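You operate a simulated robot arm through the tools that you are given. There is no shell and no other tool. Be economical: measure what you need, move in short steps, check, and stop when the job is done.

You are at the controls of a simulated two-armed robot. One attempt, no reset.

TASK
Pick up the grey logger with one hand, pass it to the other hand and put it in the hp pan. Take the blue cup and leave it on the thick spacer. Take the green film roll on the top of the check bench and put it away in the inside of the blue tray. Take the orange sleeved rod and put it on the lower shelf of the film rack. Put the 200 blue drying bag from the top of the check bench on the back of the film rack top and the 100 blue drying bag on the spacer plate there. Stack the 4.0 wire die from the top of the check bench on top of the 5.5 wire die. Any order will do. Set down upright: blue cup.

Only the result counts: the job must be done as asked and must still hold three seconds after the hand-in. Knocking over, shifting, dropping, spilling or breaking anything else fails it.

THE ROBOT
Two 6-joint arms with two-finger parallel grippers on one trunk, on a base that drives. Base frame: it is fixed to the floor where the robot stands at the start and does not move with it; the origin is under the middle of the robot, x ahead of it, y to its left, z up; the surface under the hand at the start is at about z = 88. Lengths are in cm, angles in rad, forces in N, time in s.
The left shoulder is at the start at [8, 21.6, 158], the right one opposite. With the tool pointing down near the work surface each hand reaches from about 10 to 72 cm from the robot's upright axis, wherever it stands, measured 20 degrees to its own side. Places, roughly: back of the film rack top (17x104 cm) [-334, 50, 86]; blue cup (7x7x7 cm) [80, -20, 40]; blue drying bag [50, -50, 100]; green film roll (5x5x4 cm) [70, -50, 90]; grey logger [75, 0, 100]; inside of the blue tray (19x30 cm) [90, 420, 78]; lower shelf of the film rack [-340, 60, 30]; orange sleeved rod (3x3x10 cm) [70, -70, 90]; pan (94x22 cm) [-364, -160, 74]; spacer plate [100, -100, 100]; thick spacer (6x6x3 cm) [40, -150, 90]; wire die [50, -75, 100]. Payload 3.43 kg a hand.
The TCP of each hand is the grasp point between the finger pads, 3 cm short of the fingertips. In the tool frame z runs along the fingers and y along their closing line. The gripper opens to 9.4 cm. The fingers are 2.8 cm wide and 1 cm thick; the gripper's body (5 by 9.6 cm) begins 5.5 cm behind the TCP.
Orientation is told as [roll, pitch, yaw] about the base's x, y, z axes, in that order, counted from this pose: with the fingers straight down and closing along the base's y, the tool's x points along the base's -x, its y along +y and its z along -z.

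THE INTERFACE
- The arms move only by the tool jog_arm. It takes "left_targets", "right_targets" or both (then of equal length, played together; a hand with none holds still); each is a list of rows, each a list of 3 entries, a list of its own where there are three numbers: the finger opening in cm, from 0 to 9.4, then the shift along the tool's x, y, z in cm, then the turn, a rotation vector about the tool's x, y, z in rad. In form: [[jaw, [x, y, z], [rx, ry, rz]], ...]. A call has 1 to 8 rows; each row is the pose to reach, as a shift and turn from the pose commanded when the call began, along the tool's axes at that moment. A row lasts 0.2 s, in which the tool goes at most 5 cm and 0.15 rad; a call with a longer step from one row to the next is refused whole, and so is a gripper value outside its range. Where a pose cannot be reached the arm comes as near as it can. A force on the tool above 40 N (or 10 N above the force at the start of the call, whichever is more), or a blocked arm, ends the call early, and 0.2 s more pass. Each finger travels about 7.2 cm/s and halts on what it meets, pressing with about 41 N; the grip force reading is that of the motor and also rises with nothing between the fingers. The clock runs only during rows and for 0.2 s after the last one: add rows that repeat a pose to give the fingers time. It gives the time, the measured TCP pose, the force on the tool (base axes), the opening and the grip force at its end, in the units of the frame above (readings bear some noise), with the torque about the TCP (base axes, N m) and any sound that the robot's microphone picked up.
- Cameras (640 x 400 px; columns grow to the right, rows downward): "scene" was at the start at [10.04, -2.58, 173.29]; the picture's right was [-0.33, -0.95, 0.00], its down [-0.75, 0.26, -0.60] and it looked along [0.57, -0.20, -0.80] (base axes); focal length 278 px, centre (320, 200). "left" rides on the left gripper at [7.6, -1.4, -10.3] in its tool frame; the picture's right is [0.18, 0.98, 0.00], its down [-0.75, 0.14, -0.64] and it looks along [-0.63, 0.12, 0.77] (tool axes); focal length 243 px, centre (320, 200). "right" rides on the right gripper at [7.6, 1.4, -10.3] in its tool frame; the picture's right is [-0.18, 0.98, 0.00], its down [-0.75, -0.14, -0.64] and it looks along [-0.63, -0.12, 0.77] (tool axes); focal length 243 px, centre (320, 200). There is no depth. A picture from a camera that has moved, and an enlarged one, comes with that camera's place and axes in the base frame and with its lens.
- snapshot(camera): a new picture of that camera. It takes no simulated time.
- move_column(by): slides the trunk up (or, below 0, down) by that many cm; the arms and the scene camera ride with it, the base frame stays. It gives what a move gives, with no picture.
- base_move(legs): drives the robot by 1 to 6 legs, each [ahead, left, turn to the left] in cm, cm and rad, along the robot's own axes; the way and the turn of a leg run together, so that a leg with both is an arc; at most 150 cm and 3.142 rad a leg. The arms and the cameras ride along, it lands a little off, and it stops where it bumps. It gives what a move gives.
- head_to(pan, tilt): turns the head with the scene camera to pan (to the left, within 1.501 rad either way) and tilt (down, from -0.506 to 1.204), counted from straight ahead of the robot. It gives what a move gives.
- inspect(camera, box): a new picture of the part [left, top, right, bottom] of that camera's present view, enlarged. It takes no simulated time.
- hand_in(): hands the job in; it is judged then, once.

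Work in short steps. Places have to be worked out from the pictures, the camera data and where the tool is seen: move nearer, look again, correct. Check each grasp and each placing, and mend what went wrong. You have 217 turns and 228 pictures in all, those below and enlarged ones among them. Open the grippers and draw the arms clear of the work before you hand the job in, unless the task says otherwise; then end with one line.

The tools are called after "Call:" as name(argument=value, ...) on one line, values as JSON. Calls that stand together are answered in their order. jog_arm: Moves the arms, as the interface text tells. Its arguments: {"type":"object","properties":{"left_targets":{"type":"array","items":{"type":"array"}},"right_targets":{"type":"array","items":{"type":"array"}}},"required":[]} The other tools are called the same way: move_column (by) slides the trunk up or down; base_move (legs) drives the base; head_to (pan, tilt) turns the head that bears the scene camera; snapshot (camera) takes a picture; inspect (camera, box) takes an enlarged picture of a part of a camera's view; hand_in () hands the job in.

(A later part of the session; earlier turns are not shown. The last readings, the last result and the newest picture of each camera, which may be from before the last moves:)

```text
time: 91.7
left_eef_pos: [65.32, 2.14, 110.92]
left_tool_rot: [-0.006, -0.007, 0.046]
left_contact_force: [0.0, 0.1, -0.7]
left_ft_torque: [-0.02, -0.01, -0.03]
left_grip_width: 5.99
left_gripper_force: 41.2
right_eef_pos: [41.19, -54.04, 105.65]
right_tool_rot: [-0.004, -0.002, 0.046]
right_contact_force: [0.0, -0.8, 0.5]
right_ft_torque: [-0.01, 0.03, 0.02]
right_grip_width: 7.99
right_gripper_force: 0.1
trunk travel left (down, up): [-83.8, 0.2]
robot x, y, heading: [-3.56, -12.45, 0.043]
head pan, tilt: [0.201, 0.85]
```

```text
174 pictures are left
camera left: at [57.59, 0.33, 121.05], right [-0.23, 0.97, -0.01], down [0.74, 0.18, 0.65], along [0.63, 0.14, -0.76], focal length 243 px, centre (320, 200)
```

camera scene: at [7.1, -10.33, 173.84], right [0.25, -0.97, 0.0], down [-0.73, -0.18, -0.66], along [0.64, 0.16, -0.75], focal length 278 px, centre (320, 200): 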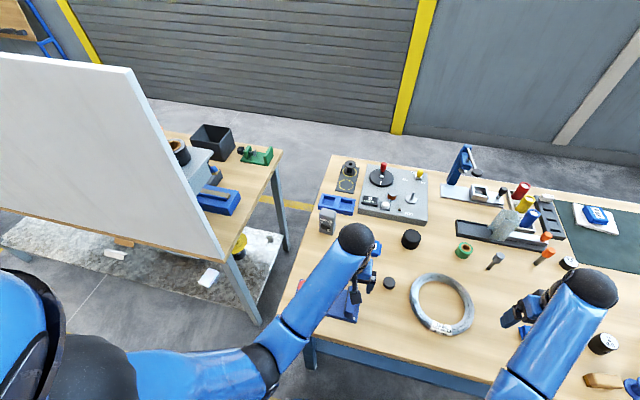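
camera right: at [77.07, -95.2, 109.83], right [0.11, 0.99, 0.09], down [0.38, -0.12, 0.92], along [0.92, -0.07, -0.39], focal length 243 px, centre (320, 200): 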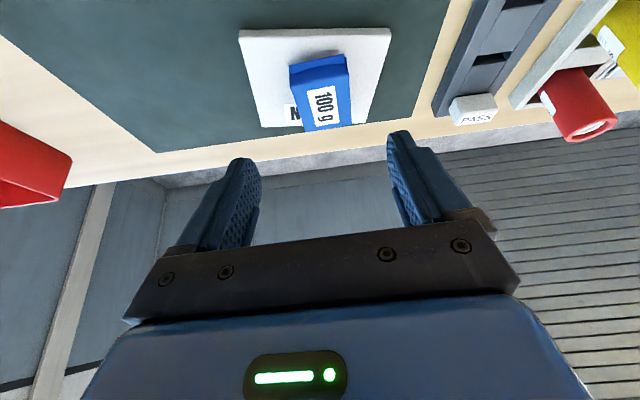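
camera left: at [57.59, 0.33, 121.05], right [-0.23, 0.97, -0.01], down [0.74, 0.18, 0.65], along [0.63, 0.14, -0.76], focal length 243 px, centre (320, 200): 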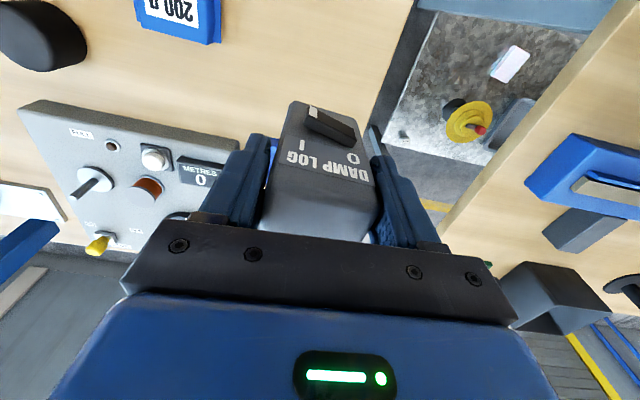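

Back off 55 cm, then bring the logger to the middle and turn the right hand to horizontal (pointing forward).

Call:
base_move(legs=[[-55, 0, 0]])

Call:
jog_arm(left_targets=[[3, [1, -4, 0], [0, 0, 0]], [3, [2, -8, 0], [0, 0, 0]], [3, [3, -12, 0], [0, 0, 0]], [3, [4, -16, 0], [0, 0, 0]], [3, [5, -19, 0], [0, 0, 0]], [3, [5, -19, 0], [0, 0, 0]], [3, [5, -19, 0], [0, 0, 0]], [3, [5, -19, 0], [0, 0, 0]]], right_targets=[[7.5, [0, 0, 0], [0, -0.14, 0]], [7.5, [0, 0, 0], [0, -0.28, 0]], [7.5, [0, 0, 0], [0, -0.42, 0]], [7.5, [0, 0, 0], [0, -0.56, 0]], [7.5, [0, 0, 0], [0, -0.7, 0]], [7.5, [0, 0, 0], [0, -0.84, 0]], [7.5, [0, 0, 0], [0, -0.98, 0]], [7.5, [0, 0, 0], [0, -1.12, 0]]])

Call:
jog_arm(right_targets=[[7.5, [0, 0, 0], [0, -0.14, 0]], [7.5, [0, 0, 0], [0, -0.28, 0]], [7.5, [0, 0, 0], [0, -0.42, 0]], [7.5, [0, 0, 0], [0, -0.45, 0]]])

Call:
snapshot(camera="right")

```text
time: 94.9
left_eef_pos: [11.54, 0.2, 110.86]
left_tool_rot: [-0.005, -0.007, 0.064]
left_contact_force: [-0.4, 0.0, -2.0]
left_ft_torque: [-0.01, 0.03, 0.01]
left_grip_width: 6.01
left_gripper_force: 40.9
right_eef_pos: [-11.84, -56.27, 105.38]
right_tool_rot: [-0.003, -0.001, 0.06]
right_contact_force: [1.0, -0.1, -0.1]
right_ft_torque: [0.03, -0.01, -0.01]
right_grip_width: 8.01
right_gripper_force: 0.1
trunk travel left (down, up): [-83.8, 0.2]
robot x, y, heading: [-57.53, -15.26, 0.062]
head pan, tilt: [0.201, 0.85]
```

```text
time: 96.7
left_eef_pos: [7.3, -19.15, 110.93]
left_tool_rot: [-0.005, -0.009, 0.064]
left_contact_force: [-0.4, 0.5, -1.5]
left_ft_torque: [0.03, -0.02, 0.0]
left_grip_width: 5.99
left_gripper_force: 41.0
right_eef_pos: [-12.09, -56.2, 105.75]
right_tool_rot: [-0.006, -1.125, 0.067]
right_contact_force: [0.2, 0.1, 0.2]
right_ft_torque: [-0.01, 0.0, -0.05]
right_grip_width: 7.5
right_gripper_force: 0.1
trunk travel left (down, up): [-83.8, 0.2]
robot x, y, heading: [-57.81, -15.38, 0.06]
head pan, tilt: [0.201, 0.85]
```

```text
time: 97.7
left_eef_pos: [7.28, -19.23, 110.96]
left_tool_rot: [-0.007, -0.008, 0.064]
left_contact_force: [-0.6, 0.1, -1.8]
left_ft_torque: [0.02, 0.04, 0.01]
left_grip_width: 5.95
left_gripper_force: 40.7
right_eef_pos: [-12.22, -56.36, 105.52]
right_tool_rot: [-2.273, -1.564, 2.332]
right_contact_force: [-0.8, 0.4, 0.7]
right_ft_torque: [0.01, -0.03, 0.01]
right_grip_width: 7.51
right_gripper_force: 0.0
trunk travel left (down, up): [-83.8, 0.2]
robot x, y, heading: [-57.57, -14.95, 0.068]
head pan, tilt: [0.201, 0.85]
```

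```text
173 pictures are left
camera right: at [-22.52, -55.59, 97.86], right [-0.06, 0.98, 0.18], down [-0.63, -0.18, 0.75], along [0.77, -0.07, 0.63], focal length 243 px, centre (320, 200)
```

right: 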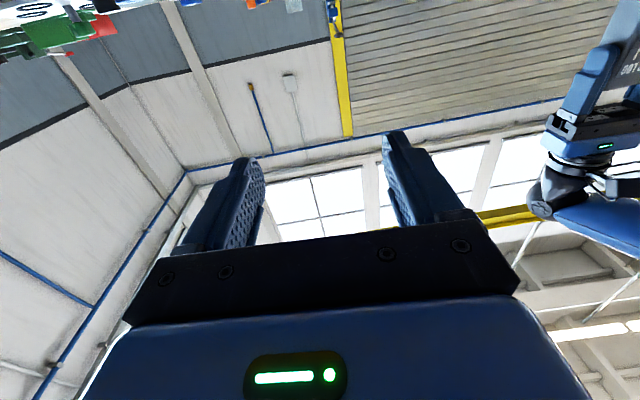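

Right hand is horizontal now. Slide it sideways until in line with the logger, staying ~20 cm behind it.

Call:
jog_arm(right_targets=[[8.5, [0.2, 4.5, 0], [0, 0, 0]], [8.5, [0.4, 9, 0], [0, 0, 0]], [8.5, [0.6, 13.5, 0], [0, 0, 0]], [8.5, [0.8, 18, 0], [0, 0, 0]], [8.5, [1, 22.5, 0], [0, 0, 0]], [8.5, [1, 27, 0], [0, 0, 0]], [8.5, [1, 31.5, 0], [0, 0, 0]], [8.5, [1, 35.9, 0], [0, 0, 0]]])

Call:
snapshot(camera="right")

Call:
head_to(pan=0, tilt=0.95)

Call:
snapshot(camera="scene")

```text
time: 98.4
left_eef_pos: [7.33, -18.91, 110.96]
left_tool_rot: [-0.005, -0.007, 0.063]
left_contact_force: [-0.2, 0.3, -0.9]
left_ft_torque: [-0.01, 0.01, 0.02]
left_grip_width: 5.98
left_gripper_force: 41.1
right_eef_pos: [-7.24, -48.13, 110.79]
right_tool_rot: [-2.488, -1.415, 2.55]
right_contact_force: [0.2, 0.6, -0.9]
right_ft_torque: [-0.01, 0.05, -0.02]
right_grip_width: 8.47
right_gripper_force: 0.1
trunk travel left (down, up): [-83.8, 0.2]
robot x, y, heading: [-57.62, -15.28, 0.065]
head pan, tilt: [0.201, 0.85]
stopped in row 3 (right hand): the arm was blocked; the commanded pose is now the measured one
```

```text
172 pictures are left
camera right: at [-16.65, -48.06, 101.8], right [-0.08, 0.99, 0.09], down [-0.73, -0.12, 0.68], along [0.68, -0.01, 0.73], focal length 243 px, centre (320, 200)
```

right: 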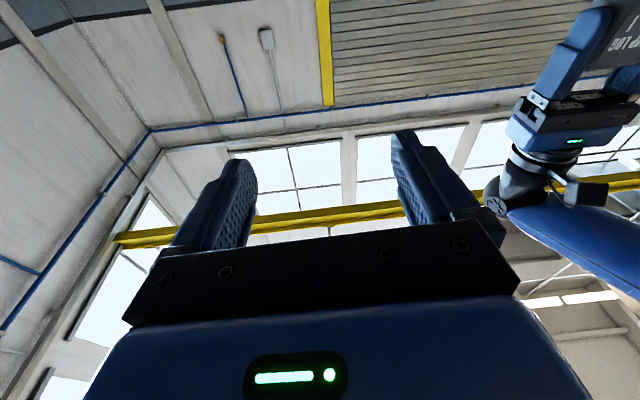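

```text
time: 99.2
left_eef_pos: [7.34, -19.18, 111.03]
left_tool_rot: [-0.004, -0.008, 0.063]
left_contact_force: [0.4, 0.2, -1.8]
left_ft_torque: [-0.01, 0.04, 0.01]
left_grip_width: 5.96
left_gripper_force: 41.1
right_eef_pos: [-7.34, -48.08, 110.86]
right_tool_rot: [-2.491, -1.413, 2.553]
right_contact_force: [-0.3, -0.7, -0.6]
right_ft_torque: [0.04, 0.02, 0.03]
right_grip_width: 8.48
right_gripper_force: 0.1
trunk travel left (down, up): [-83.8, 0.2]
robot x, y, heading: [-57.3, -15.06, 0.067]
head pan, tilt: [0.0, 0.949]
```

```text
171 pictures are left
camera scene: at [-47.09, -14.66, 175.89], right [0.06, -1.0, 0.0], down [-0.81, -0.05, -0.58], along [0.58, 0.04, -0.81], focal length 278 px, centre (320, 200)
```

scene: 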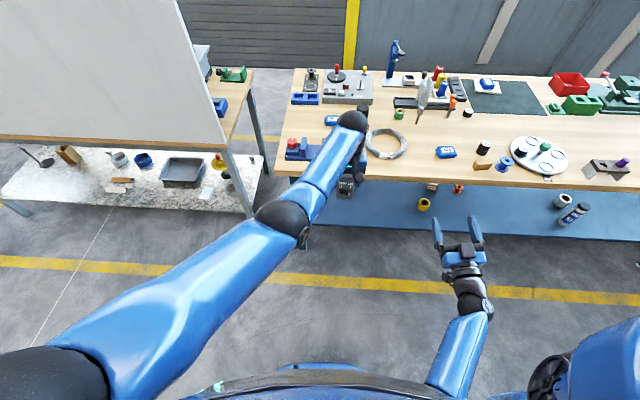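

The right arm blocks when fully horizontal and inward. I reduce the tilt to ~0.95 rad (still usable for the hand-over) and move back a little.

Call:
jog_arm(right_targets=[[8.5, [1.2, 0, -1.3], [0, 0.12, 0]], [8.5, [2.4, 0, -2.6], [0, 0.24, 0]], [8.5, [3.6, 0, -4], [0, 0.36, 0]], [8.5, [4.9, 0, -5.3], [0, 0.46, 0]]])

Call:
jog_arm(right_targets=[[8.5, [0, 4.5, 0], [0, 0, 0]], [8.5, [0, 9, 0], [0, 0, 0]], [8.5, [0, 13.5, 0], [0, 0, 0]], [8.5, [0, 18, 0], [0, 0, 0]]])

Call:
snapshot(camera="right")

```text
time: 100.3
left_eef_pos: [7.2, -19.11, 110.54]
left_tool_rot: [-0.004, -0.005, 0.061]
left_contact_force: [-0.9, 0.1, -1.1]
left_ft_torque: [-0.03, -0.01, 0.03]
left_grip_width: 5.99
left_gripper_force: 41.0
right_eef_pos: [-7.67, -48.9, 108.18]
right_tool_rot: [-0.513, -1.259, 0.614]
right_contact_force: [-0.3, -0.9, -0.7]
right_ft_torque: [0.01, -0.03, -0.02]
right_grip_width: 8.5
right_gripper_force: 0.0
trunk travel left (down, up): [-83.8, 0.2]
robot x, y, heading: [-57.32, -14.99, 0.062]
head pan, tilt: [0.0, 0.949]
stopped in row 4 (right hand): the arm was blocked; the commanded pose is now the measured one
```

```text
time: 101.3
left_eef_pos: [7.27, -19.23, 110.88]
left_tool_rot: [-0.004, -0.01, 0.062]
left_contact_force: [0.4, -0.5, -1.1]
left_ft_torque: [-0.01, 0.05, -0.03]
left_grip_width: 5.98
left_gripper_force: 41.3
right_eef_pos: [-9.86, -31.07, 105.61]
right_tool_rot: [-0.415, -1.266, 0.519]
right_contact_force: [1.2, -2.2, 1.0]
right_ft_torque: [-0.08, 0.03, 0.17]
right_grip_width: 8.52
right_gripper_force: 0.1
trunk travel left (down, up): [-83.8, 0.2]
robot x, y, heading: [-57.24, -15.34, 0.068]
head pan, tilt: [0.0, 0.949]
```

```text
170 pictures are left
camera right: at [-21.97, -31.73, 100.82], right [-0.07, 1.0, 0.06], down [-0.4, -0.08, 0.91], along [0.91, 0.04, 0.4], focal length 243 px, centre (320, 200)
```

right: 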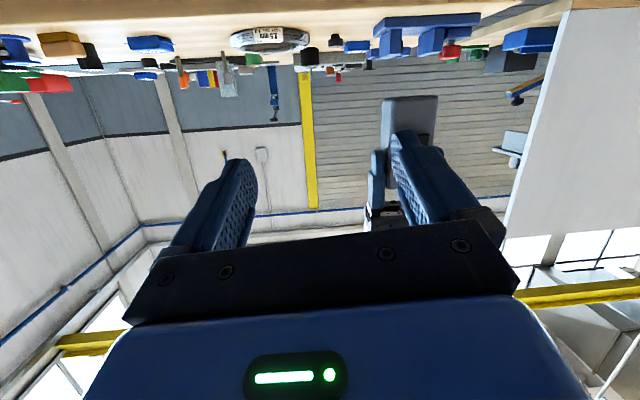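

Lateral move works now. Continue to the approach line behind the logger, correcting the roll by 0.12.

Call:
jog_arm(right_targets=[[8.8, [-1.3, 2.5, 1], [0, 0, 0.03]], [8.8, [-2.6, 5, 1.9], [0, 0, 0.06]], [8.8, [-3.9, 7.5, 2.9], [0, 0, 0.09]], [8.8, [-5.15, 9.97, 3.85], [0, 0, 0.12]], [8.8, [-5.15, 9.97, 3.85], [0, 0, 0.12]]])

Call:
snapshot(camera="right")

Call:
snapshot(camera="left")

```text
time: 102.5
left_eef_pos: [7.32, -19.19, 110.9]
left_tool_rot: [-0.005, -0.008, 0.064]
left_contact_force: [-0.2, 0.4, -1.7]
left_ft_torque: [-0.01, 0.05, 0.02]
left_grip_width: 5.98
left_gripper_force: 40.9
right_eef_pos: [-5.98, -20.49, 107.86]
right_tool_rot: [-0.115, -1.295, 0.193]
right_contact_force: [0.5, -0.3, -0.4]
right_ft_torque: [0.0, 0.02, 0.03]
right_grip_width: 8.77
right_gripper_force: 0.2
trunk travel left (down, up): [-83.8, 0.2]
robot x, y, heading: [-57.29, -15.34, 0.063]
head pan, tilt: [0.0, 0.949]
```

```text
169 pictures are left
camera right: at [-18.15, -20.12, 103.1], right [-0.03, 0.99, 0.15], down [-0.4, -0.15, 0.9], along [0.91, -0.03, 0.4], focal length 243 px, centre (320, 200)
```

right: 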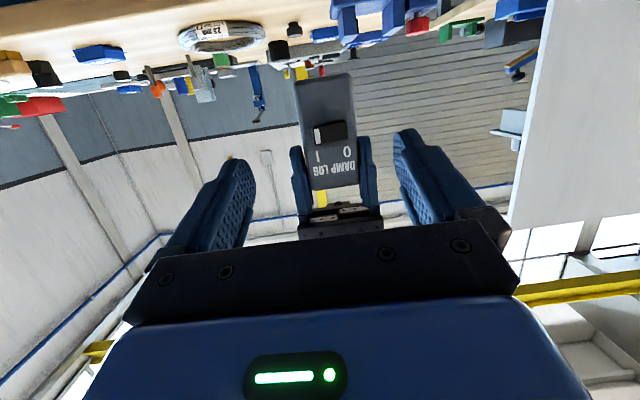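

```text
168 pictures are left
camera left: at [-0.42, -20.99, 121.09], right [-0.25, 0.97, -0.01], down [0.74, 0.19, 0.65], along [0.63, 0.15, -0.76], focal length 243 px, centre (320, 200)
```

left: 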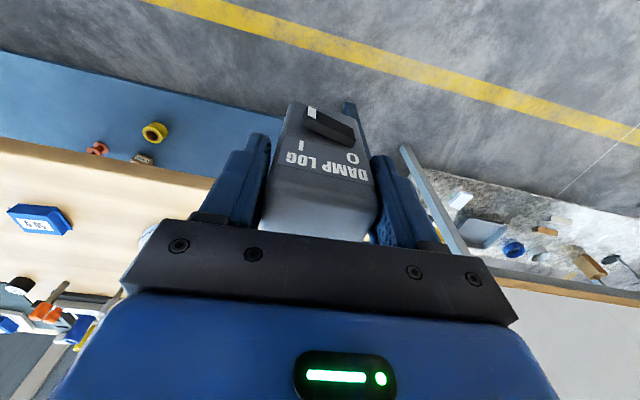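

Lined up: the right-hand axis meets the free lower half of the logger. Advance 13.5 cm.

Call:
jog_arm(right_targets=[[8.8, [0, 0.2, 4], [0, 0, 0]], [8.8, [0, 0.4, 8], [0, 0, 0]], [8.8, [0, 0.4, 11], [0, 0, 0]], [8.8, [0, 0.4, 13.3], [0, 0, 0]]])

Call:
snapshot(camera="right")

Call:
snapshot(camera="left")

```text
time: 103.5
left_eef_pos: [7.43, -19.11, 110.94]
left_tool_rot: [-0.004, -0.009, 0.062]
left_contact_force: [0.1, -0.1, -1.6]
left_ft_torque: [-0.01, 0.04, -0.01]
left_grip_width: 5.98
left_gripper_force: 41.2
right_eef_pos: [6.57, -19.27, 104.26]
right_tool_rot: [-0.118, -1.293, 0.195]
right_contact_force: [-0.9, 0.2, -0.7]
right_ft_torque: [0.03, 0.0, -0.01]
right_grip_width: 8.81
right_gripper_force: 0.0
trunk travel left (down, up): [-83.8, 0.2]
robot x, y, heading: [-57.49, -14.88, 0.063]
head pan, tilt: [0.0, 0.949]
```

```text
167 pictures are left
camera right: at [-5.56, -18.92, 99.54], right [-0.03, 0.99, 0.15], down [-0.4, -0.15, 0.9], along [0.92, -0.03, 0.4], focal length 243 px, centre (320, 200)
```

right: 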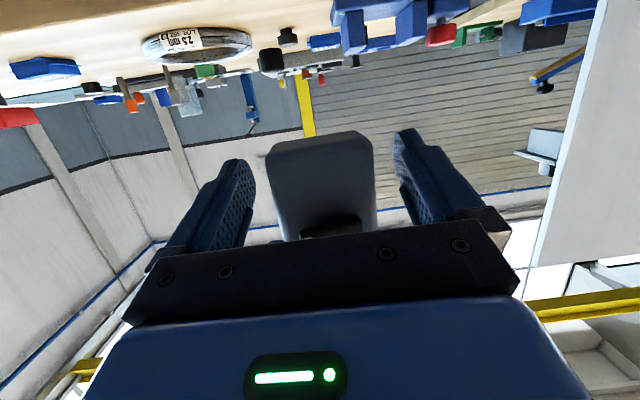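

```text
166 pictures are left
camera left: at [-0.41, -21.01, 121.08], right [-0.25, 0.97, -0.01], down [0.74, 0.19, 0.65], along [0.63, 0.15, -0.76], focal length 243 px, centre (320, 200)
```

left: 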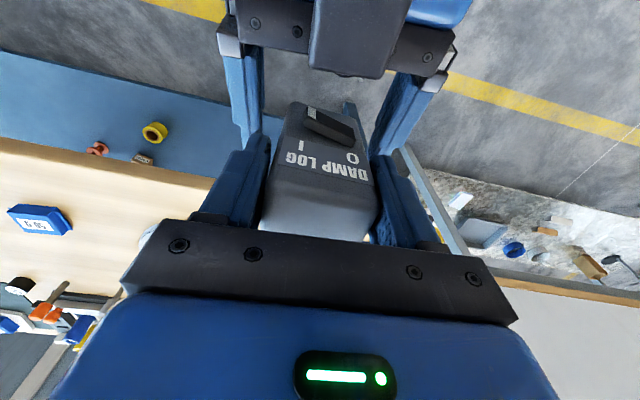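

Straddling the logger. Advance 0.7 and close the right hand.

Call:
jog_arm(right_targets=[[8.8, [0, 0.2, 0.7], [0, 0, 0]], [7, [0, 0.2, 0.7], [0, 0, 0]], [5, [0, 0.2, 0.7], [0, 0, 0]], [3.5, [0, 0.2, 0.7], [0, 0, 0]], [3.5, [0, 0.2, 0.7], [0, 0, 0]], [3.5, [0, 0.2, 0.7], [0, 0, 0]]])

```text
time: 105.0
left_eef_pos: [7.38, -18.91, 110.88]
left_tool_rot: [-0.002, -0.007, 0.064]
left_contact_force: [-6.6, 11.5, 2.2]
left_ft_torque: [-0.08, 0.12, 0.37]
left_grip_width: 5.94
left_gripper_force: 41.0
right_eef_pos: [7.16, -19.02, 104.09]
right_tool_rot: [-0.111, -1.292, 0.186]
right_contact_force: [7.7, -12.3, -2.1]
right_ft_torque: [0.9, 0.37, -0.39]
right_grip_width: 6.13
right_gripper_force: 41.0
trunk travel left (down, up): [-83.8, 0.2]
robot x, y, heading: [-57.73, -14.99, 0.059]
head pan, tilt: [0.0, 0.949]
```

Both hands hold it. Open the left hand and lift it straight up.

Call:
jog_arm(left_targets=[[7, [0, 0, 0], [0, 0, 0]], [9, [0, 0, 0], [0, 0, 0]], [9.2, [0, 0, 0], [0, 0, 0]]], right_targets=[[3.5, [0, 0, 0], [0, 0, 0]], [3.5, [0, 0, 0], [0, 0, 0]], [3.5, [0, 0, 0], [0, 0, 0]]])

Call:
jog_arm(right_targets=[[3.5, [0, 0, -4], [0, 0, 0]], [3.5, [0, 0, -8], [0, 0, 0]], [3.5, [0, 0, -12], [0, 0, 0]], [3.5, [0, 0, -15], [0, 0, 0]]])

Call:
snapshot(camera="right")

```text
time: 105.8
left_eef_pos: [7.34, -19.09, 110.98]
left_tool_rot: [-0.005, -0.01, 0.063]
left_contact_force: [-0.2, 0.2, -0.4]
left_ft_torque: [0.03, 0.01, -0.01]
left_grip_width: 9.21
left_gripper_force: 0.1
right_eef_pos: [7.14, -18.81, 104.21]
right_tool_rot: [-0.118, -1.296, 0.197]
right_contact_force: [0.8, 0.5, -1.0]
right_ft_torque: [-0.02, 0.0, 0.02]
right_grip_width: 6.12
right_gripper_force: 41.0
trunk travel left (down, up): [-83.8, 0.2]
robot x, y, heading: [-57.38, -15.06, 0.065]
head pan, tilt: [0.0, 0.949]
```

```text
time: 106.8
left_eef_pos: [7.34, -19.11, 111.14]
left_tool_rot: [-0.004, -0.009, 0.063]
left_contact_force: [0.4, 0.5, 0.4]
left_ft_torque: [-0.01, -0.01, -0.01]
left_grip_width: 9.2
left_gripper_force: 0.1
right_eef_pos: [-7.13, -19.54, 108.51]
right_tool_rot: [-0.115, -1.294, 0.193]
right_contact_force: [-0.8, 0.4, -0.3]
right_ft_torque: [0.0, 0.06, 0.0]
right_grip_width: 6.1
right_gripper_force: 40.8
trunk travel left (down, up): [-83.8, 0.2]
robot x, y, heading: [-57.26, -15.24, 0.062]
head pan, tilt: [0.0, 0.949]
```

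```text
165 pictures are left
camera right: at [-19.2, -19.2, 103.74], right [-0.03, 0.99, 0.15], down [-0.4, -0.15, 0.9], along [0.91, -0.03, 0.4], focal length 243 px, centre (320, 200)
```

right: 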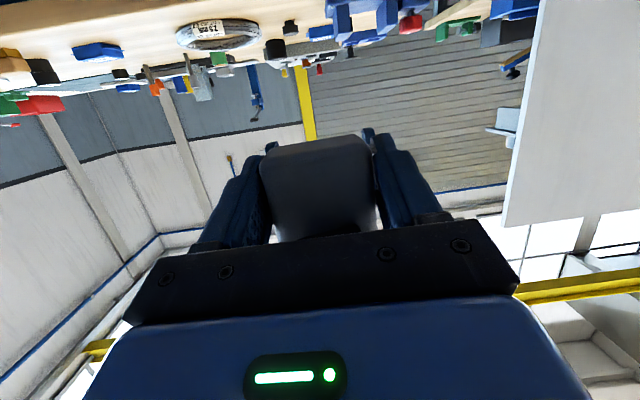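

Hand-over done; the right hand holds the logger. Move it to the right while turning the tool downward again.

Call:
jog_arm(right_targets=[[3.5, [0.3, -4, -0.3], [0, 0.1, 0]], [3.5, [0.6, -8, -0.6], [0, 0.24, 0]], [3.5, [0.9, -12, -0.9], [0, 0.38, 0]], [3.5, [1.2, -16, -1.2], [0, 0.52, 0]], [3.5, [1.5, -20, -1.5], [0, 0.66, 0]], [3.5, [1.8, -24, -1.8], [0, 0.8, 0]], [3.5, [2.1, -28, -2], [0, 0.94, 0]], [3.5, [2.4, -31, -2], [0, 1.08, 0]]])

Call:
snapshot(camera="right")

```text
time: 108.5
left_eef_pos: [7.32, -19.2, 110.92]
left_tool_rot: [-0.003, -0.007, 0.063]
left_contact_force: [-0.3, -1.1, -0.3]
left_ft_torque: [-0.04, 0.01, 0.02]
left_grip_width: 9.17
left_gripper_force: 0.1
right_eef_pos: [-7.02, -51.3, 107.4]
right_tool_rot: [-0.03, -0.21, 0.089]
right_contact_force: [0.1, -0.7, -1.2]
right_ft_torque: [0.01, 0.05, -0.02]
right_grip_width: 6.09
right_gripper_force: 40.7
trunk travel left (down, up): [-83.8, 0.2]
robot x, y, heading: [-57.52, -15.14, 0.064]
head pan, tilt: [0.0, 0.949]
```

```text
164 pictures are left
camera right: at [-16.67, -50.37, 115.6], right [0.1, 1.0, 0.01], down [0.61, -0.07, 0.79], along [0.79, -0.07, -0.61], focal length 243 px, centre (320, 200)
```

right: 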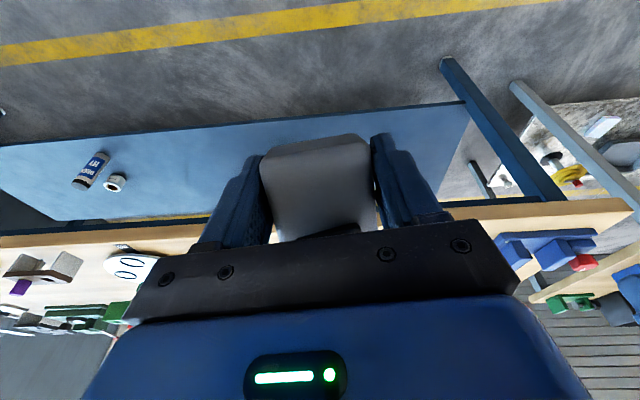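

Next the 200 g bag at about (61.3,-13). Straighten up and drive in again.

Call:
base_move(legs=[[0, 0, -0.064], [0, -10, 0], [55, 0, 0]])

Call:
snapshot(camera="left")

```text
time: 112.9
left_eef_pos: [61.74, -31.79, 111.08]
left_tool_rot: [-0.004, -0.011, 0.016]
left_contact_force: [-0.4, -0.9, 0.7]
left_ft_torque: [0.0, 0.0, 0.01]
left_grip_width: 9.21
left_gripper_force: 0.0
right_eef_pos: [46.01, -63.1, 107.5]
right_tool_rot: [-0.03, -0.219, 0.041]
right_contact_force: [-0.4, -0.2, -1.2]
right_ft_torque: [-0.02, 0.02, 0.01]
right_grip_width: 6.07
right_gripper_force: 41.2
trunk travel left (down, up): [-83.8, 0.2]
robot x, y, heading: [-2.58, -24.83, 0.014]
head pan, tilt: [0.0, 0.949]
```

```text
163 pictures are left
camera left: at [53.81, -33.29, 121.21], right [-0.2, 0.98, -0.01], down [0.74, 0.15, 0.65], along [0.64, 0.12, -0.76], focal length 243 px, centre (320, 200)
```

left: 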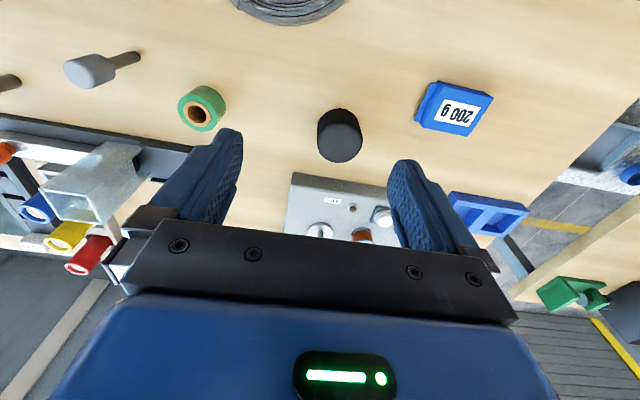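

Bag at (61.2,-15.3), long axis along y. Move over it while yawing +1.55 to grip across x.

Call:
jog_arm(left_targets=[[8.5, [0.1, 4, 0.5], [0, 0, -0.147]], [8.5, [0.2, 8, 1], [0, 0, -0.294]], [8.5, [0.3, 12, 1.5], [0, 0, -0.441]], [8.5, [0.4, 16, 2], [0, 0, -0.588]], [8.5, [0.5, 16.5, 3], [0, 0, -0.735]], [8.5, [0.5, 16.5, 4], [0, 0, -0.882]], [8.5, [0.5, 16.5, 5], [0, 0, -1.029]], [8.5, [0.5, 16.5, 5], [0, 0, -1.176]]])

Call:
jog_arm(left_targets=[[8.5, [0, 0, 0], [0, 0, -0.14]], [8.5, [0, 0, 0], [0, 0, -0.28]], [8.5, [0, 0, 0], [0, 0, -0.38]]])

Call:
snapshot(camera="left")

```text
time: 114.7
left_eef_pos: [61.23, -15.33, 105.91]
left_tool_rot: [-0.011, 0.004, 1.193]
left_contact_force: [0.0, 0.1, -0.2]
left_ft_torque: [-0.01, 0.0, -0.02]
left_grip_width: 8.47
left_gripper_force: 0.1
right_eef_pos: [46.07, -63.12, 107.49]
right_tool_rot: [-0.033, -0.215, 0.041]
right_contact_force: [-0.4, -0.6, -1.9]
right_ft_torque: [0.04, 0.05, -0.02]
right_grip_width: 6.04
right_gripper_force: 40.5
trunk travel left (down, up): [-83.8, 0.2]
robot x, y, heading: [-2.69, -24.96, 0.015]
head pan, tilt: [0.0, 0.949]
```

```text
time: 115.5
left_eef_pos: [61.18, -15.29, 105.9]
left_tool_rot: [-0.007, 0.004, 1.573]
left_contact_force: [-0.3, -0.7, -0.4]
left_ft_torque: [0.02, 0.0, 0.02]
left_grip_width: 8.51
left_gripper_force: 0.0
right_eef_pos: [46.18, -63.09, 107.42]
right_tool_rot: [-0.031, -0.216, 0.039]
right_contact_force: [-0.3, 0.3, -1.5]
right_ft_torque: [0.0, 0.06, 0.01]
right_grip_width: 6.04
right_gripper_force: 41.1
trunk travel left (down, up): [-83.8, 0.2]
robot x, y, heading: [-2.3, -24.5, 0.016]
head pan, tilt: [0.0, 0.949]
```

```text
162 pictures are left
camera left: at [62.34, -22.9, 116.12], right [-0.98, -0.19, -0.01], down [-0.15, 0.76, 0.64], along [-0.11, 0.63, -0.77], focal length 243 px, centre (320, 200)
```

left: 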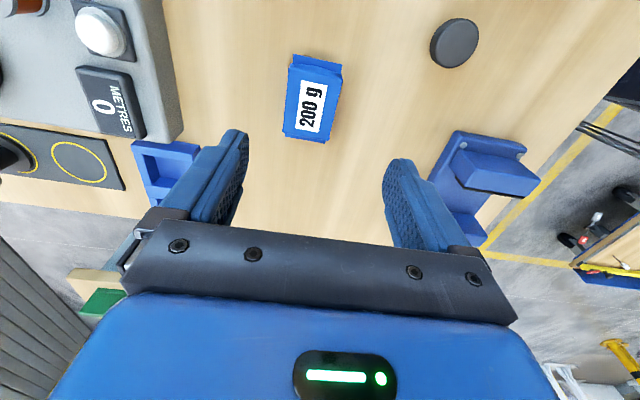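

Aligned within a cm. Correct and descend, then close and lift.

Call:
jog_arm(left_targets=[[8.5, [-0.6, -0.7, 4], [0, 0, 0]], [8.5, [-0.6, -0.7, 8], [0, 0, 0]], [8.5, [-0.6, -0.7, 12], [0, 0, 0]], [8.5, [-0.6, -0.7, 13.9], [0, 0, 0]]])

Call:
snapshot(camera="left")

```text
time: 116.5
left_eef_pos: [61.28, -14.54, 92.38]
left_tool_rot: [-0.011, 0.006, 1.571]
left_contact_force: [-0.6, 0.1, -0.1]
left_ft_torque: [0.01, 0.03, 0.0]
left_grip_width: 8.51
left_gripper_force: 0.1
left hand out of reach, approached as far as the arm can: row 4
right_eef_pos: [46.09, -63.04, 107.48]
right_tool_rot: [-0.032, -0.216, 0.04]
right_contact_force: [0.6, 0.6, -0.7]
right_ft_torque: [-0.03, 0.05, 0.02]
right_grip_width: 6.05
right_gripper_force: 40.4
trunk travel left (down, up): [-83.8, 0.2]
robot x, y, heading: [-2.05, -24.72, 0.02]
head pan, tilt: [0.0, 0.949]
```

```text
161 pictures are left
camera left: at [62.44, -22.11, 102.6], right [-0.98, -0.18, -0.01], down [-0.15, 0.76, 0.64], along [-0.11, 0.63, -0.77], focal length 243 px, centre (320, 200)
```

left: 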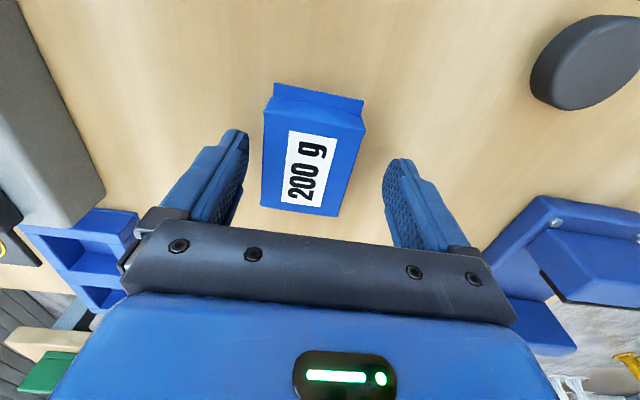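

Shift 0.5 and close; then lift.

Call:
jog_arm(left_targets=[[8.5, [0, -0.5, 0], [0, 0, 0]], [6.5, [0, -0.5, 0], [0, 0, 0]], [4.5, [0, -0.5, 0], [0, 0, 0]], [3.5, [0, -0.5, 0], [0, 0, 0]], [3.5, [0, -0.5, 0], [0, 0, 0]], [3.5, [0, -0.5, -4], [0, 0, 0]], [3.5, [0, -0.5, -8], [0, 0, 0]], [3.5, [0, -0.5, -12], [0, 0, 0]]])

Call:
snapshot(camera="left")

```text
time: 118.3
left_eef_pos: [61.36, -14.53, 104.62]
left_tool_rot: [-0.007, 0.003, 1.57]
left_contact_force: [-0.7, 0.4, -0.3]
left_ft_torque: [-0.01, 0.01, 0.02]
left_grip_width: 5.39
left_gripper_force: 41.4
left hand out of reach, approached as far as the arm can: row 1, 2, 3
right_eef_pos: [46.01, -63.03, 107.45]
right_tool_rot: [-0.032, -0.216, 0.04]
right_contact_force: [0.9, 1.4, -1.7]
right_ft_torque: [0.03, 0.05, -0.04]
right_grip_width: 6.02
right_gripper_force: 40.8
trunk travel left (down, up): [-83.8, 0.2]
robot x, y, heading: [-2.86, -24.74, 0.017]
head pan, tilt: [0.0, 0.949]
```

```text
160 pictures are left
camera left: at [62.51, -22.16, 114.75], right [-0.98, -0.18, -0.01], down [-0.15, 0.76, 0.64], along [-0.11, 0.63, -0.77], focal length 243 px, centre (320, 200)
```

left: 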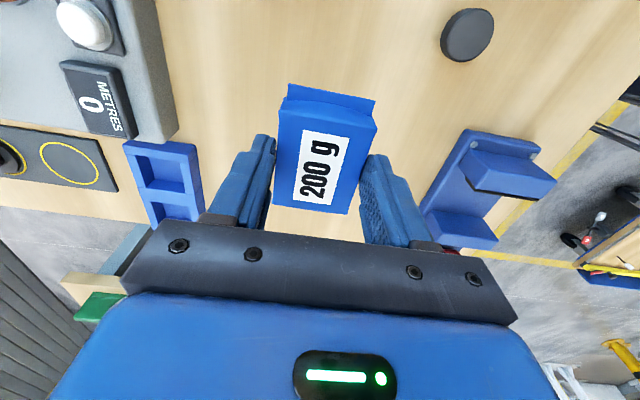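

Both are held. Back off, shift right to y≈-80, turn around and drive toward the rack and pan.

Call:
base_move(legs=[[-62, 0, 0], [0, -55, 0], [0, 0, 3.12]])

Call:
head_to(pan=0, tilt=0.35)

Call:
snapshot(camera="scene")

```text
time: 132.0
left_eef_pos: [-128.13, -92.34, 104.63]
left_tool_rot: [-0.01, 0.003, -1.546]
left_contact_force: [-0.7, 0.0, -0.3]
left_ft_torque: [-0.01, -0.04, 0.01]
left_grip_width: 5.42
left_gripper_force: 41.0
right_eef_pos: [-114.12, -43.62, 107.39]
right_tool_rot: [-0.03, -0.217, -3.076]
right_contact_force: [-0.4, -0.1, -1.3]
right_ft_torque: [-0.01, -0.05, -0.02]
right_grip_width: 5.98
right_gripper_force: 40.8
trunk travel left (down, up): [-83.8, 0.2]
robot x, y, heading: [-64.58, -80.4, -3.111]
head pan, tilt: [0.0, 0.949]
```

```text
time: 133.0
left_eef_pos: [-128.14, -92.39, 104.43]
left_tool_rot: [-0.01, 0.004, -1.547]
left_contact_force: [0.1, 0.2, -1.1]
left_ft_torque: [-0.01, 0.03, -0.01]
left_grip_width: 5.4
left_gripper_force: 41.3
right_eef_pos: [-114.06, -43.46, 107.39]
right_tool_rot: [-0.03, -0.215, -3.075]
right_contact_force: [0.0, -0.1, -1.4]
right_ft_torque: [-0.01, -0.06, -0.01]
right_grip_width: 5.98
right_gripper_force: 41.7
trunk travel left (down, up): [-83.8, 0.2]
robot x, y, heading: [-64.51, -80.51, -3.105]
head pan, tilt: [0.0, 0.351]
```

```text
159 pictures are left
camera scene: at [-76.94, -81.31, 180.99], right [-0.04, 1.0, 0.0], down [0.34, 0.01, -0.94], along [-0.94, -0.04, -0.34], focal length 278 px, centre (320, 200)
```

scene: 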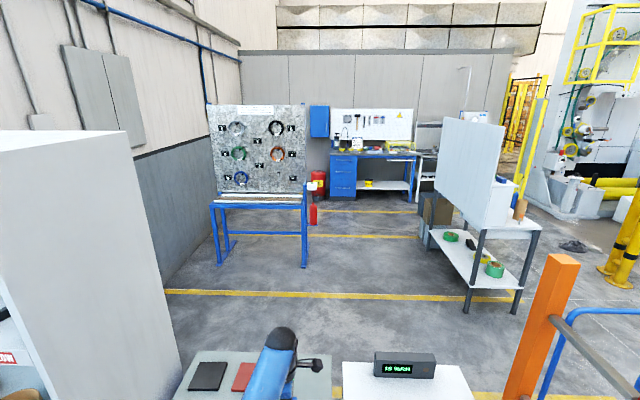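

There are tables right ahead that I hadn't seen. Look down before moving.

Call:
head_to(pan=0, tilt=0.85)

Call:
snapshot(camera="scene")

Call:
head_to(pan=-0.9, tilt=0.6)

Call:
snapshot(camera="scene")

Call:
head_to(pan=0.9, tilt=0.6)

Call:
snapshot(camera="scene")

```text
time: 133.9
left_eef_pos: [-128.06, -92.45, 104.58]
left_tool_rot: [-0.009, 0.003, -1.546]
left_contact_force: [0.2, 0.3, -1.9]
left_ft_torque: [0.0, 0.01, -0.05]
left_grip_width: 5.39
left_gripper_force: 41.1
right_eef_pos: [-114.09, -43.54, 107.46]
right_tool_rot: [-0.03, -0.217, -3.078]
right_contact_force: [0.5, 0.7, -1.3]
right_ft_torque: [0.0, -0.05, -0.02]
right_grip_width: 5.96
right_gripper_force: 41.0
trunk travel left (down, up): [-83.8, 0.2]
robot x, y, heading: [-64.76, -80.83, -3.099]
head pan, tilt: [0.0, 0.85]
```

```text
158 pictures are left
camera scene: at [-75.44, -81.25, 176.64], right [-0.04, 1.0, 0.0], down [0.75, 0.03, -0.66], along [-0.66, -0.03, -0.75], focal length 278 px, centre (320, 200)
```

scene: 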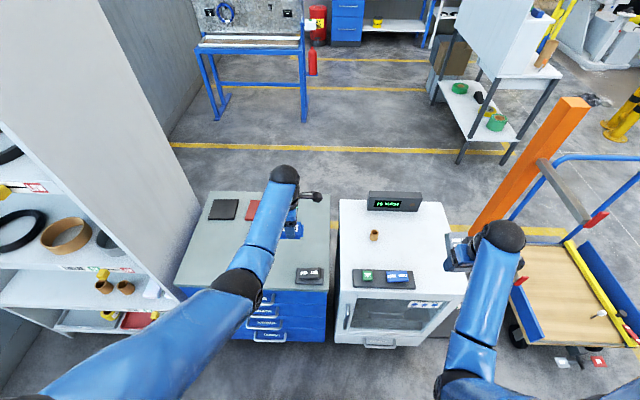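

```text
time: 135.1
left_eef_pos: [-128.14, -92.43, 104.59]
left_tool_rot: [-0.006, 0.004, -1.546]
left_contact_force: [-0.5, 1.0, 0.0]
left_ft_torque: [-0.02, 0.01, -0.01]
left_grip_width: 5.42
left_gripper_force: 40.8
right_eef_pos: [-114.09, -43.44, 107.54]
right_tool_rot: [-0.032, -0.214, -3.077]
right_contact_force: [-0.5, 0.0, -2.1]
right_ft_torque: [0.05, -0.04, 0.0]
right_grip_width: 6.02
right_gripper_force: 41.2
trunk travel left (down, up): [-83.8, 0.2]
robot x, y, heading: [-64.58, -80.78, -3.103]
head pan, tilt: [-0.901, 0.6]
```

```text
157 pictures are left
camera scene: at [-73.39, -74.24, 178.72], right [0.76, 0.65, 0.0], down [0.37, -0.43, -0.82], along [-0.54, 0.63, -0.57], focal length 278 px, centre (320, 200)
```

scene: 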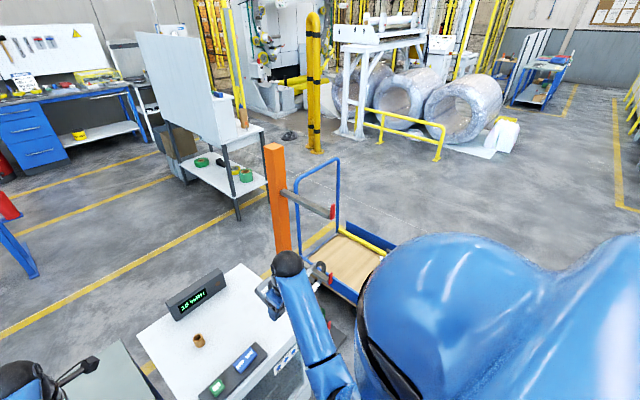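

```text
time: 136.9
left_eef_pos: [-128.13, -92.37, 104.65]
left_tool_rot: [-0.009, 0.002, -1.546]
left_contact_force: [0.5, -0.4, -1.2]
left_ft_torque: [-0.02, 0.0, 0.06]
left_grip_width: 5.38
left_gripper_force: 40.5
right_eef_pos: [-114.06, -43.53, 107.44]
right_tool_rot: [-0.029, -0.217, -3.075]
right_contact_force: [0.4, 0.3, -0.8]
right_ft_torque: [-0.03, -0.04, -0.03]
right_grip_width: 5.98
right_gripper_force: 41.2
trunk travel left (down, up): [-83.8, 0.2]
robot x, y, heading: [-64.61, -80.51, -3.098]
head pan, tilt: [0.901, 0.6]
```

```text
156 pictures are left
camera scene: at [-72.84, -88.08, 178.73], right [-0.81, 0.59, 0.0], down [0.33, 0.46, -0.82], along [-0.49, -0.67, -0.57], focal length 278 px, centre (320, 200)
```

scene: 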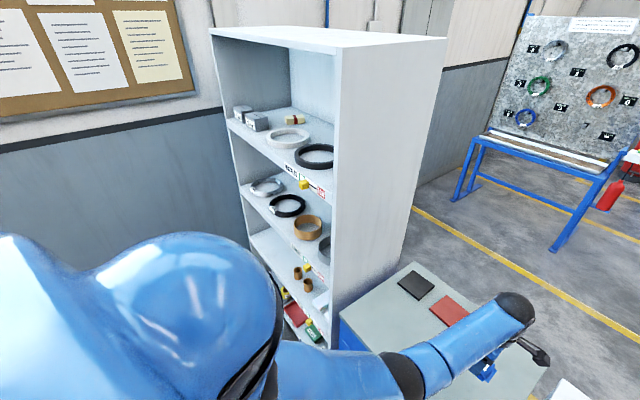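

The row of cabinets/tables (x −115…−158, y −136…−33), a trolley and post block the direct way. I go round the trolley on its +y side: turn to face +y, drive to y≈155, turn left, go −x.

Call:
base_move(legs=[[0, 0, -1.612], [0, -8, 0], [118, 0, 0], [118, 0, 0]])

Call:
head_to(pan=1.0, tilt=0.5)

Call:
snapshot(camera="scene")

Call:
head_to(pan=0, tilt=0.5)

Call:
snapshot(camera="scene")

```text
time: 153.2
left_eef_pos: [-67.34, 222.27, 104.65]
left_tool_rot: [-0.008, 0.003, -3.138]
left_contact_force: [0.6, 0.4, -1.2]
left_ft_torque: [0.01, 0.01, -0.01]
left_grip_width: 5.38
left_gripper_force: 40.9
right_eef_pos: [-18.73, 207.13, 107.48]
right_tool_rot: [-0.032, -0.217, 1.617]
right_contact_force: [0.5, -0.1, -0.7]
right_ft_torque: [0.01, -0.03, -0.02]
right_grip_width: 5.99
right_gripper_force: 41.0
trunk travel left (down, up): [-83.8, 0.2]
robot x, y, heading: [-56.98, 158.28, 1.59]
head pan, tilt: [0.901, 0.6]
```

```text
time: 153.9
left_eef_pos: [-67.37, 222.27, 104.52]
left_tool_rot: [-0.008, 0.003, -3.136]
left_contact_force: [0.4, -0.5, -0.2]
left_ft_torque: [-0.01, -0.02, 0.01]
left_grip_width: 5.41
left_gripper_force: 41.1
right_eef_pos: [-18.74, 207.14, 107.57]
right_tool_rot: [-0.029, -0.217, 1.616]
right_contact_force: [-0.1, -0.1, -0.7]
right_ft_torque: [0.0, -0.02, -0.01]
right_grip_width: 5.96
right_gripper_force: 40.9
trunk travel left (down, up): [-83.8, 0.2]
robot x, y, heading: [-56.85, 158.31, 1.585]
head pan, tilt: [1.0, 0.499]
```

```text
155 pictures are left
camera scene: at [-64.69, 166.03, 179.64], right [0.53, 0.85, 0.0], down [0.41, -0.25, -0.88], along [-0.75, 0.46, -0.48], focal length 278 px, centre (320, 200)
```

scene: 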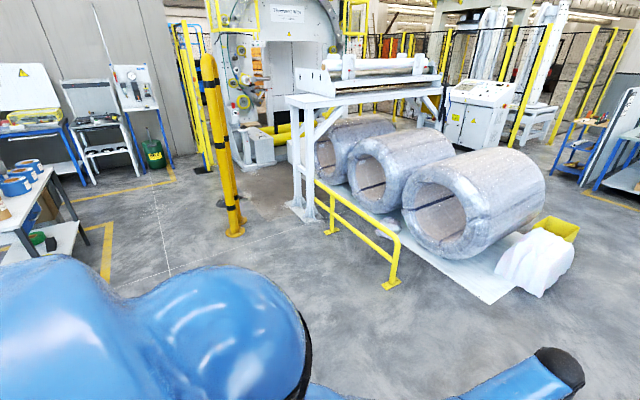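

```text
time: 155.2
left_eef_pos: [-67.34, 222.3, 104.55]
left_tool_rot: [-0.008, 0.005, -3.138]
left_contact_force: [-0.5, -0.9, -1.2]
left_ft_torque: [-0.01, -0.02, 0.03]
left_grip_width: 5.41
left_gripper_force: 41.4
right_eef_pos: [-18.59, 207.2, 107.48]
right_tool_rot: [-0.032, -0.213, 1.615]
right_contact_force: [0.1, 0.2, -1.6]
right_ft_torque: [-0.03, 0.0, -0.02]
right_grip_width: 5.98
right_gripper_force: 41.3
trunk travel left (down, up): [-83.8, 0.2]
robot x, y, heading: [-57.15, 158.79, 1.587]
head pan, tilt: [0.0, 0.499]
```

```text
154 pictures are left
camera scene: at [-57.12, 170.41, 179.64], right [1.0, 0.02, 0.0], down [0.01, -0.48, -0.88], along [-0.02, 0.88, -0.48], focal length 278 px, centre (320, 200)
```

scene: 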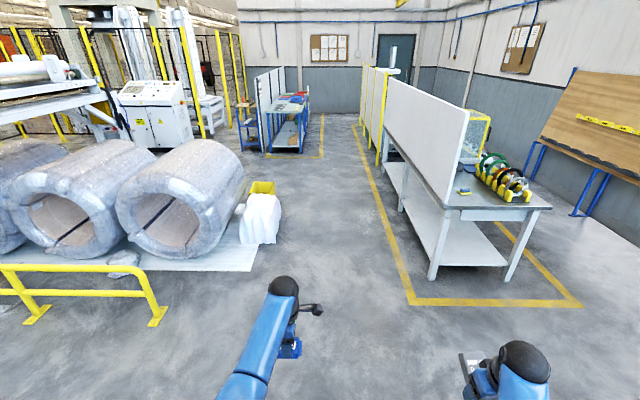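

Corridor at y≈150 is clear. Turn left and go 125 cm toward −x, then look at the film rack.

Call:
base_move(legs=[[0, 0, 1.555], [125, 0, 0]])

Call:
head_to(pan=0.7, tilt=0.5)

Call:
snapshot(camera="scene")

```text
time: 165.3
left_eef_pos: [-248.73, 154.43, 104.59]
left_tool_rot: [-0.009, 0.004, -1.616]
left_contact_force: [0.6, -0.4, -1.4]
left_ft_torque: [0.02, 0.0, 0.03]
left_grip_width: 5.4
left_gripper_force: 40.6
right_eef_pos: [-231.28, 202.1, 107.47]
right_tool_rot: [-0.032, -0.217, 3.136]
right_contact_force: [0.3, -0.8, -1.2]
right_ft_torque: [0.01, -0.02, 0.0]
right_grip_width: 5.98
right_gripper_force: 41.5
trunk travel left (down, up): [-83.8, 0.2]
robot x, y, heading: [-184.57, 161.76, 3.11]
head pan, tilt: [0.0, 0.499]
```

```text
time: 166.4
left_eef_pos: [-248.86, 154.51, 104.49]
left_tool_rot: [-0.009, 0.002, -1.616]
left_contact_force: [-0.8, -0.3, -1.7]
left_ft_torque: [0.01, 0.01, -0.01]
left_grip_width: 5.39
left_gripper_force: 40.9
right_eef_pos: [-231.33, 202.14, 107.45]
right_tool_rot: [-0.031, -0.215, 3.136]
right_contact_force: [0.9, 0.1, -0.8]
right_ft_torque: [0.01, -0.02, 0.0]
right_grip_width: 5.99
right_gripper_force: 40.7
trunk travel left (down, up): [-83.8, 0.2]
robot x, y, heading: [-184.18, 161.81, 3.11]
head pan, tilt: [0.7, 0.499]
```

```text
153 pictures are left
camera scene: at [-194.72, 155.96, 179.63], right [-0.62, 0.79, 0.0], down [0.38, 0.3, -0.88], along [-0.69, -0.54, -0.48], focal length 278 px, centre (320, 200)
```

scene: 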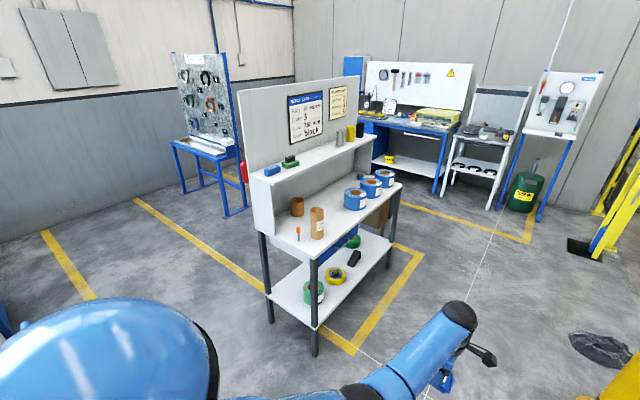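

I see the rack's front side: top with rolls, and a riser with panel at the back. Zoom in.

Call:
inspect(camera="scene", box=[230, 70, 430, 210])

Call:
inspect(camera="scene", box=[240, 180, 410, 330])

Call:
inspect(camera="scene", box=[160, 40, 270, 200])

```text
2.86 times, centred on (330, 140) of scene
camera zoom: at [-194.72, 155.96, 179.63], right [-0.62, 0.79, 0.0], down [0.38, 0.3, -0.88], along [-0.69, -0.54, -0.48], focal length 796 px, centre (291, 371)
```

zoom: 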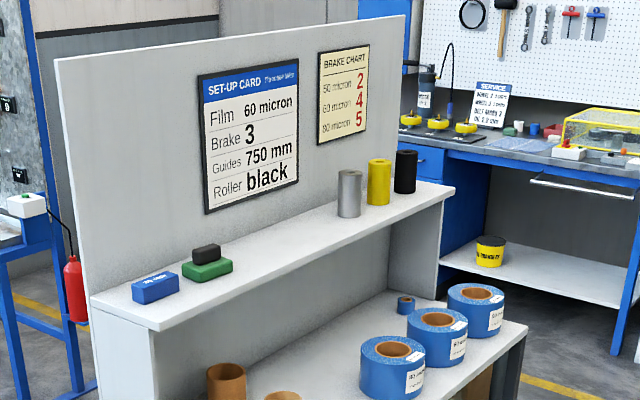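

```text
2.67 times, centred on (325, 255) of scene
camera zoom: at [-194.72, 155.96, 179.63], right [-0.62, 0.79, 0.0], down [0.38, 0.3, -0.88], along [-0.69, -0.54, -0.48], focal length 742 px, centre (307, 53)
```

zoom: 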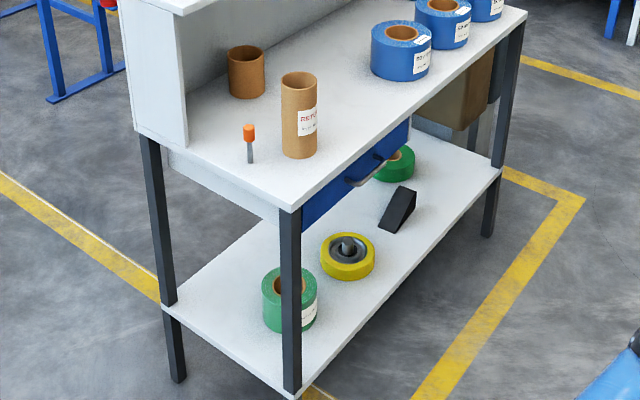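

```text
2.50 times, centred on (215, 120) of scene
camera zoom: at [-194.72, 155.96, 179.63], right [-0.62, 0.79, 0.0], down [0.38, 0.3, -0.88], along [-0.69, -0.54, -0.48], focal length 696 px, centre (582, 400)
```

zoom: 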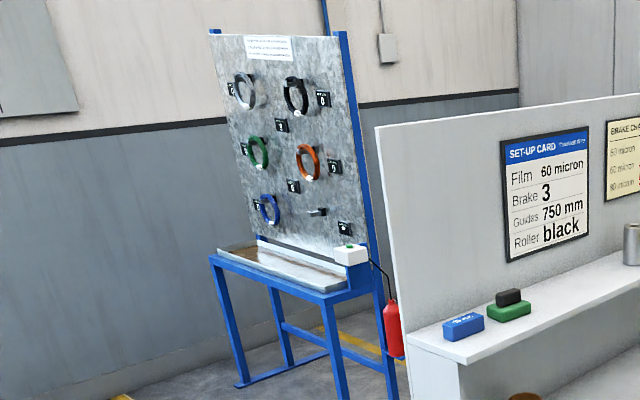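

The "back of the top" is the strip under the riser, at y≈50. Plan: place the bag on the free front part at about (-316,73), re-grasp tilted, slide it under. Drive in front of the rack facing −y.

Call:
base_move(legs=[[62, 6, 0], [0, 0, 1.602], [0, -89, 0]])

Call:
head_to(pan=0.3, tilt=0.7)

Call:
snapshot(camera="scene")

```text
time: 178.1
left_eef_pos: [-327.63, 93.82, 104.51]
left_tool_rot: [-0.009, 0.004, -0.012]
left_contact_force: [0.1, -0.9, -1.1]
left_ft_torque: [-0.03, 0.05, 0.01]
left_grip_width: 5.4
left_gripper_force: 41.4
right_eef_pos: [-375.86, 109.63, 107.55]
right_tool_rot: [-0.034, -0.214, -1.541]
right_contact_force: [0.5, 0.4, -1.3]
right_ft_torque: [0.07, -0.03, -0.02]
right_grip_width: 5.99
right_gripper_force: 41.0
trunk travel left (down, up): [-83.8, 0.2]
robot x, y, heading: [-337.36, 157.79, -1.571]
head pan, tilt: [0.7, 0.499]
```

```text
time: 179.0
left_eef_pos: [-327.77, 93.84, 104.53]
left_tool_rot: [-0.009, 0.004, -0.014]
left_contact_force: [-0.1, 0.0, -1.1]
left_ft_torque: [0.02, -0.01, -0.01]
left_grip_width: 5.4
left_gripper_force: 41.0
right_eef_pos: [-375.98, 109.72, 107.42]
right_tool_rot: [-0.031, -0.215, -1.544]
right_contact_force: [-0.4, 0.8, -2.8]
right_ft_torque: [0.05, -0.01, 0.01]
right_grip_width: 5.98
right_gripper_force: 40.9
trunk travel left (down, up): [-83.8, 0.2]
robot x, y, heading: [-336.92, 157.6, -1.568]
head pan, tilt: [0.3, 0.7]
```

```text
149 pictures are left
camera scene: at [-334.54, 146.51, 177.87], right [-0.95, -0.3, 0.0], down [-0.19, 0.61, -0.76], along [0.23, -0.73, -0.64], focal length 278 px, centre (320, 200)
```

scene: 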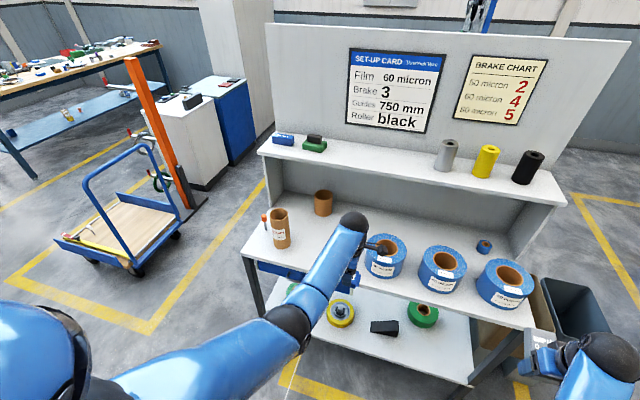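

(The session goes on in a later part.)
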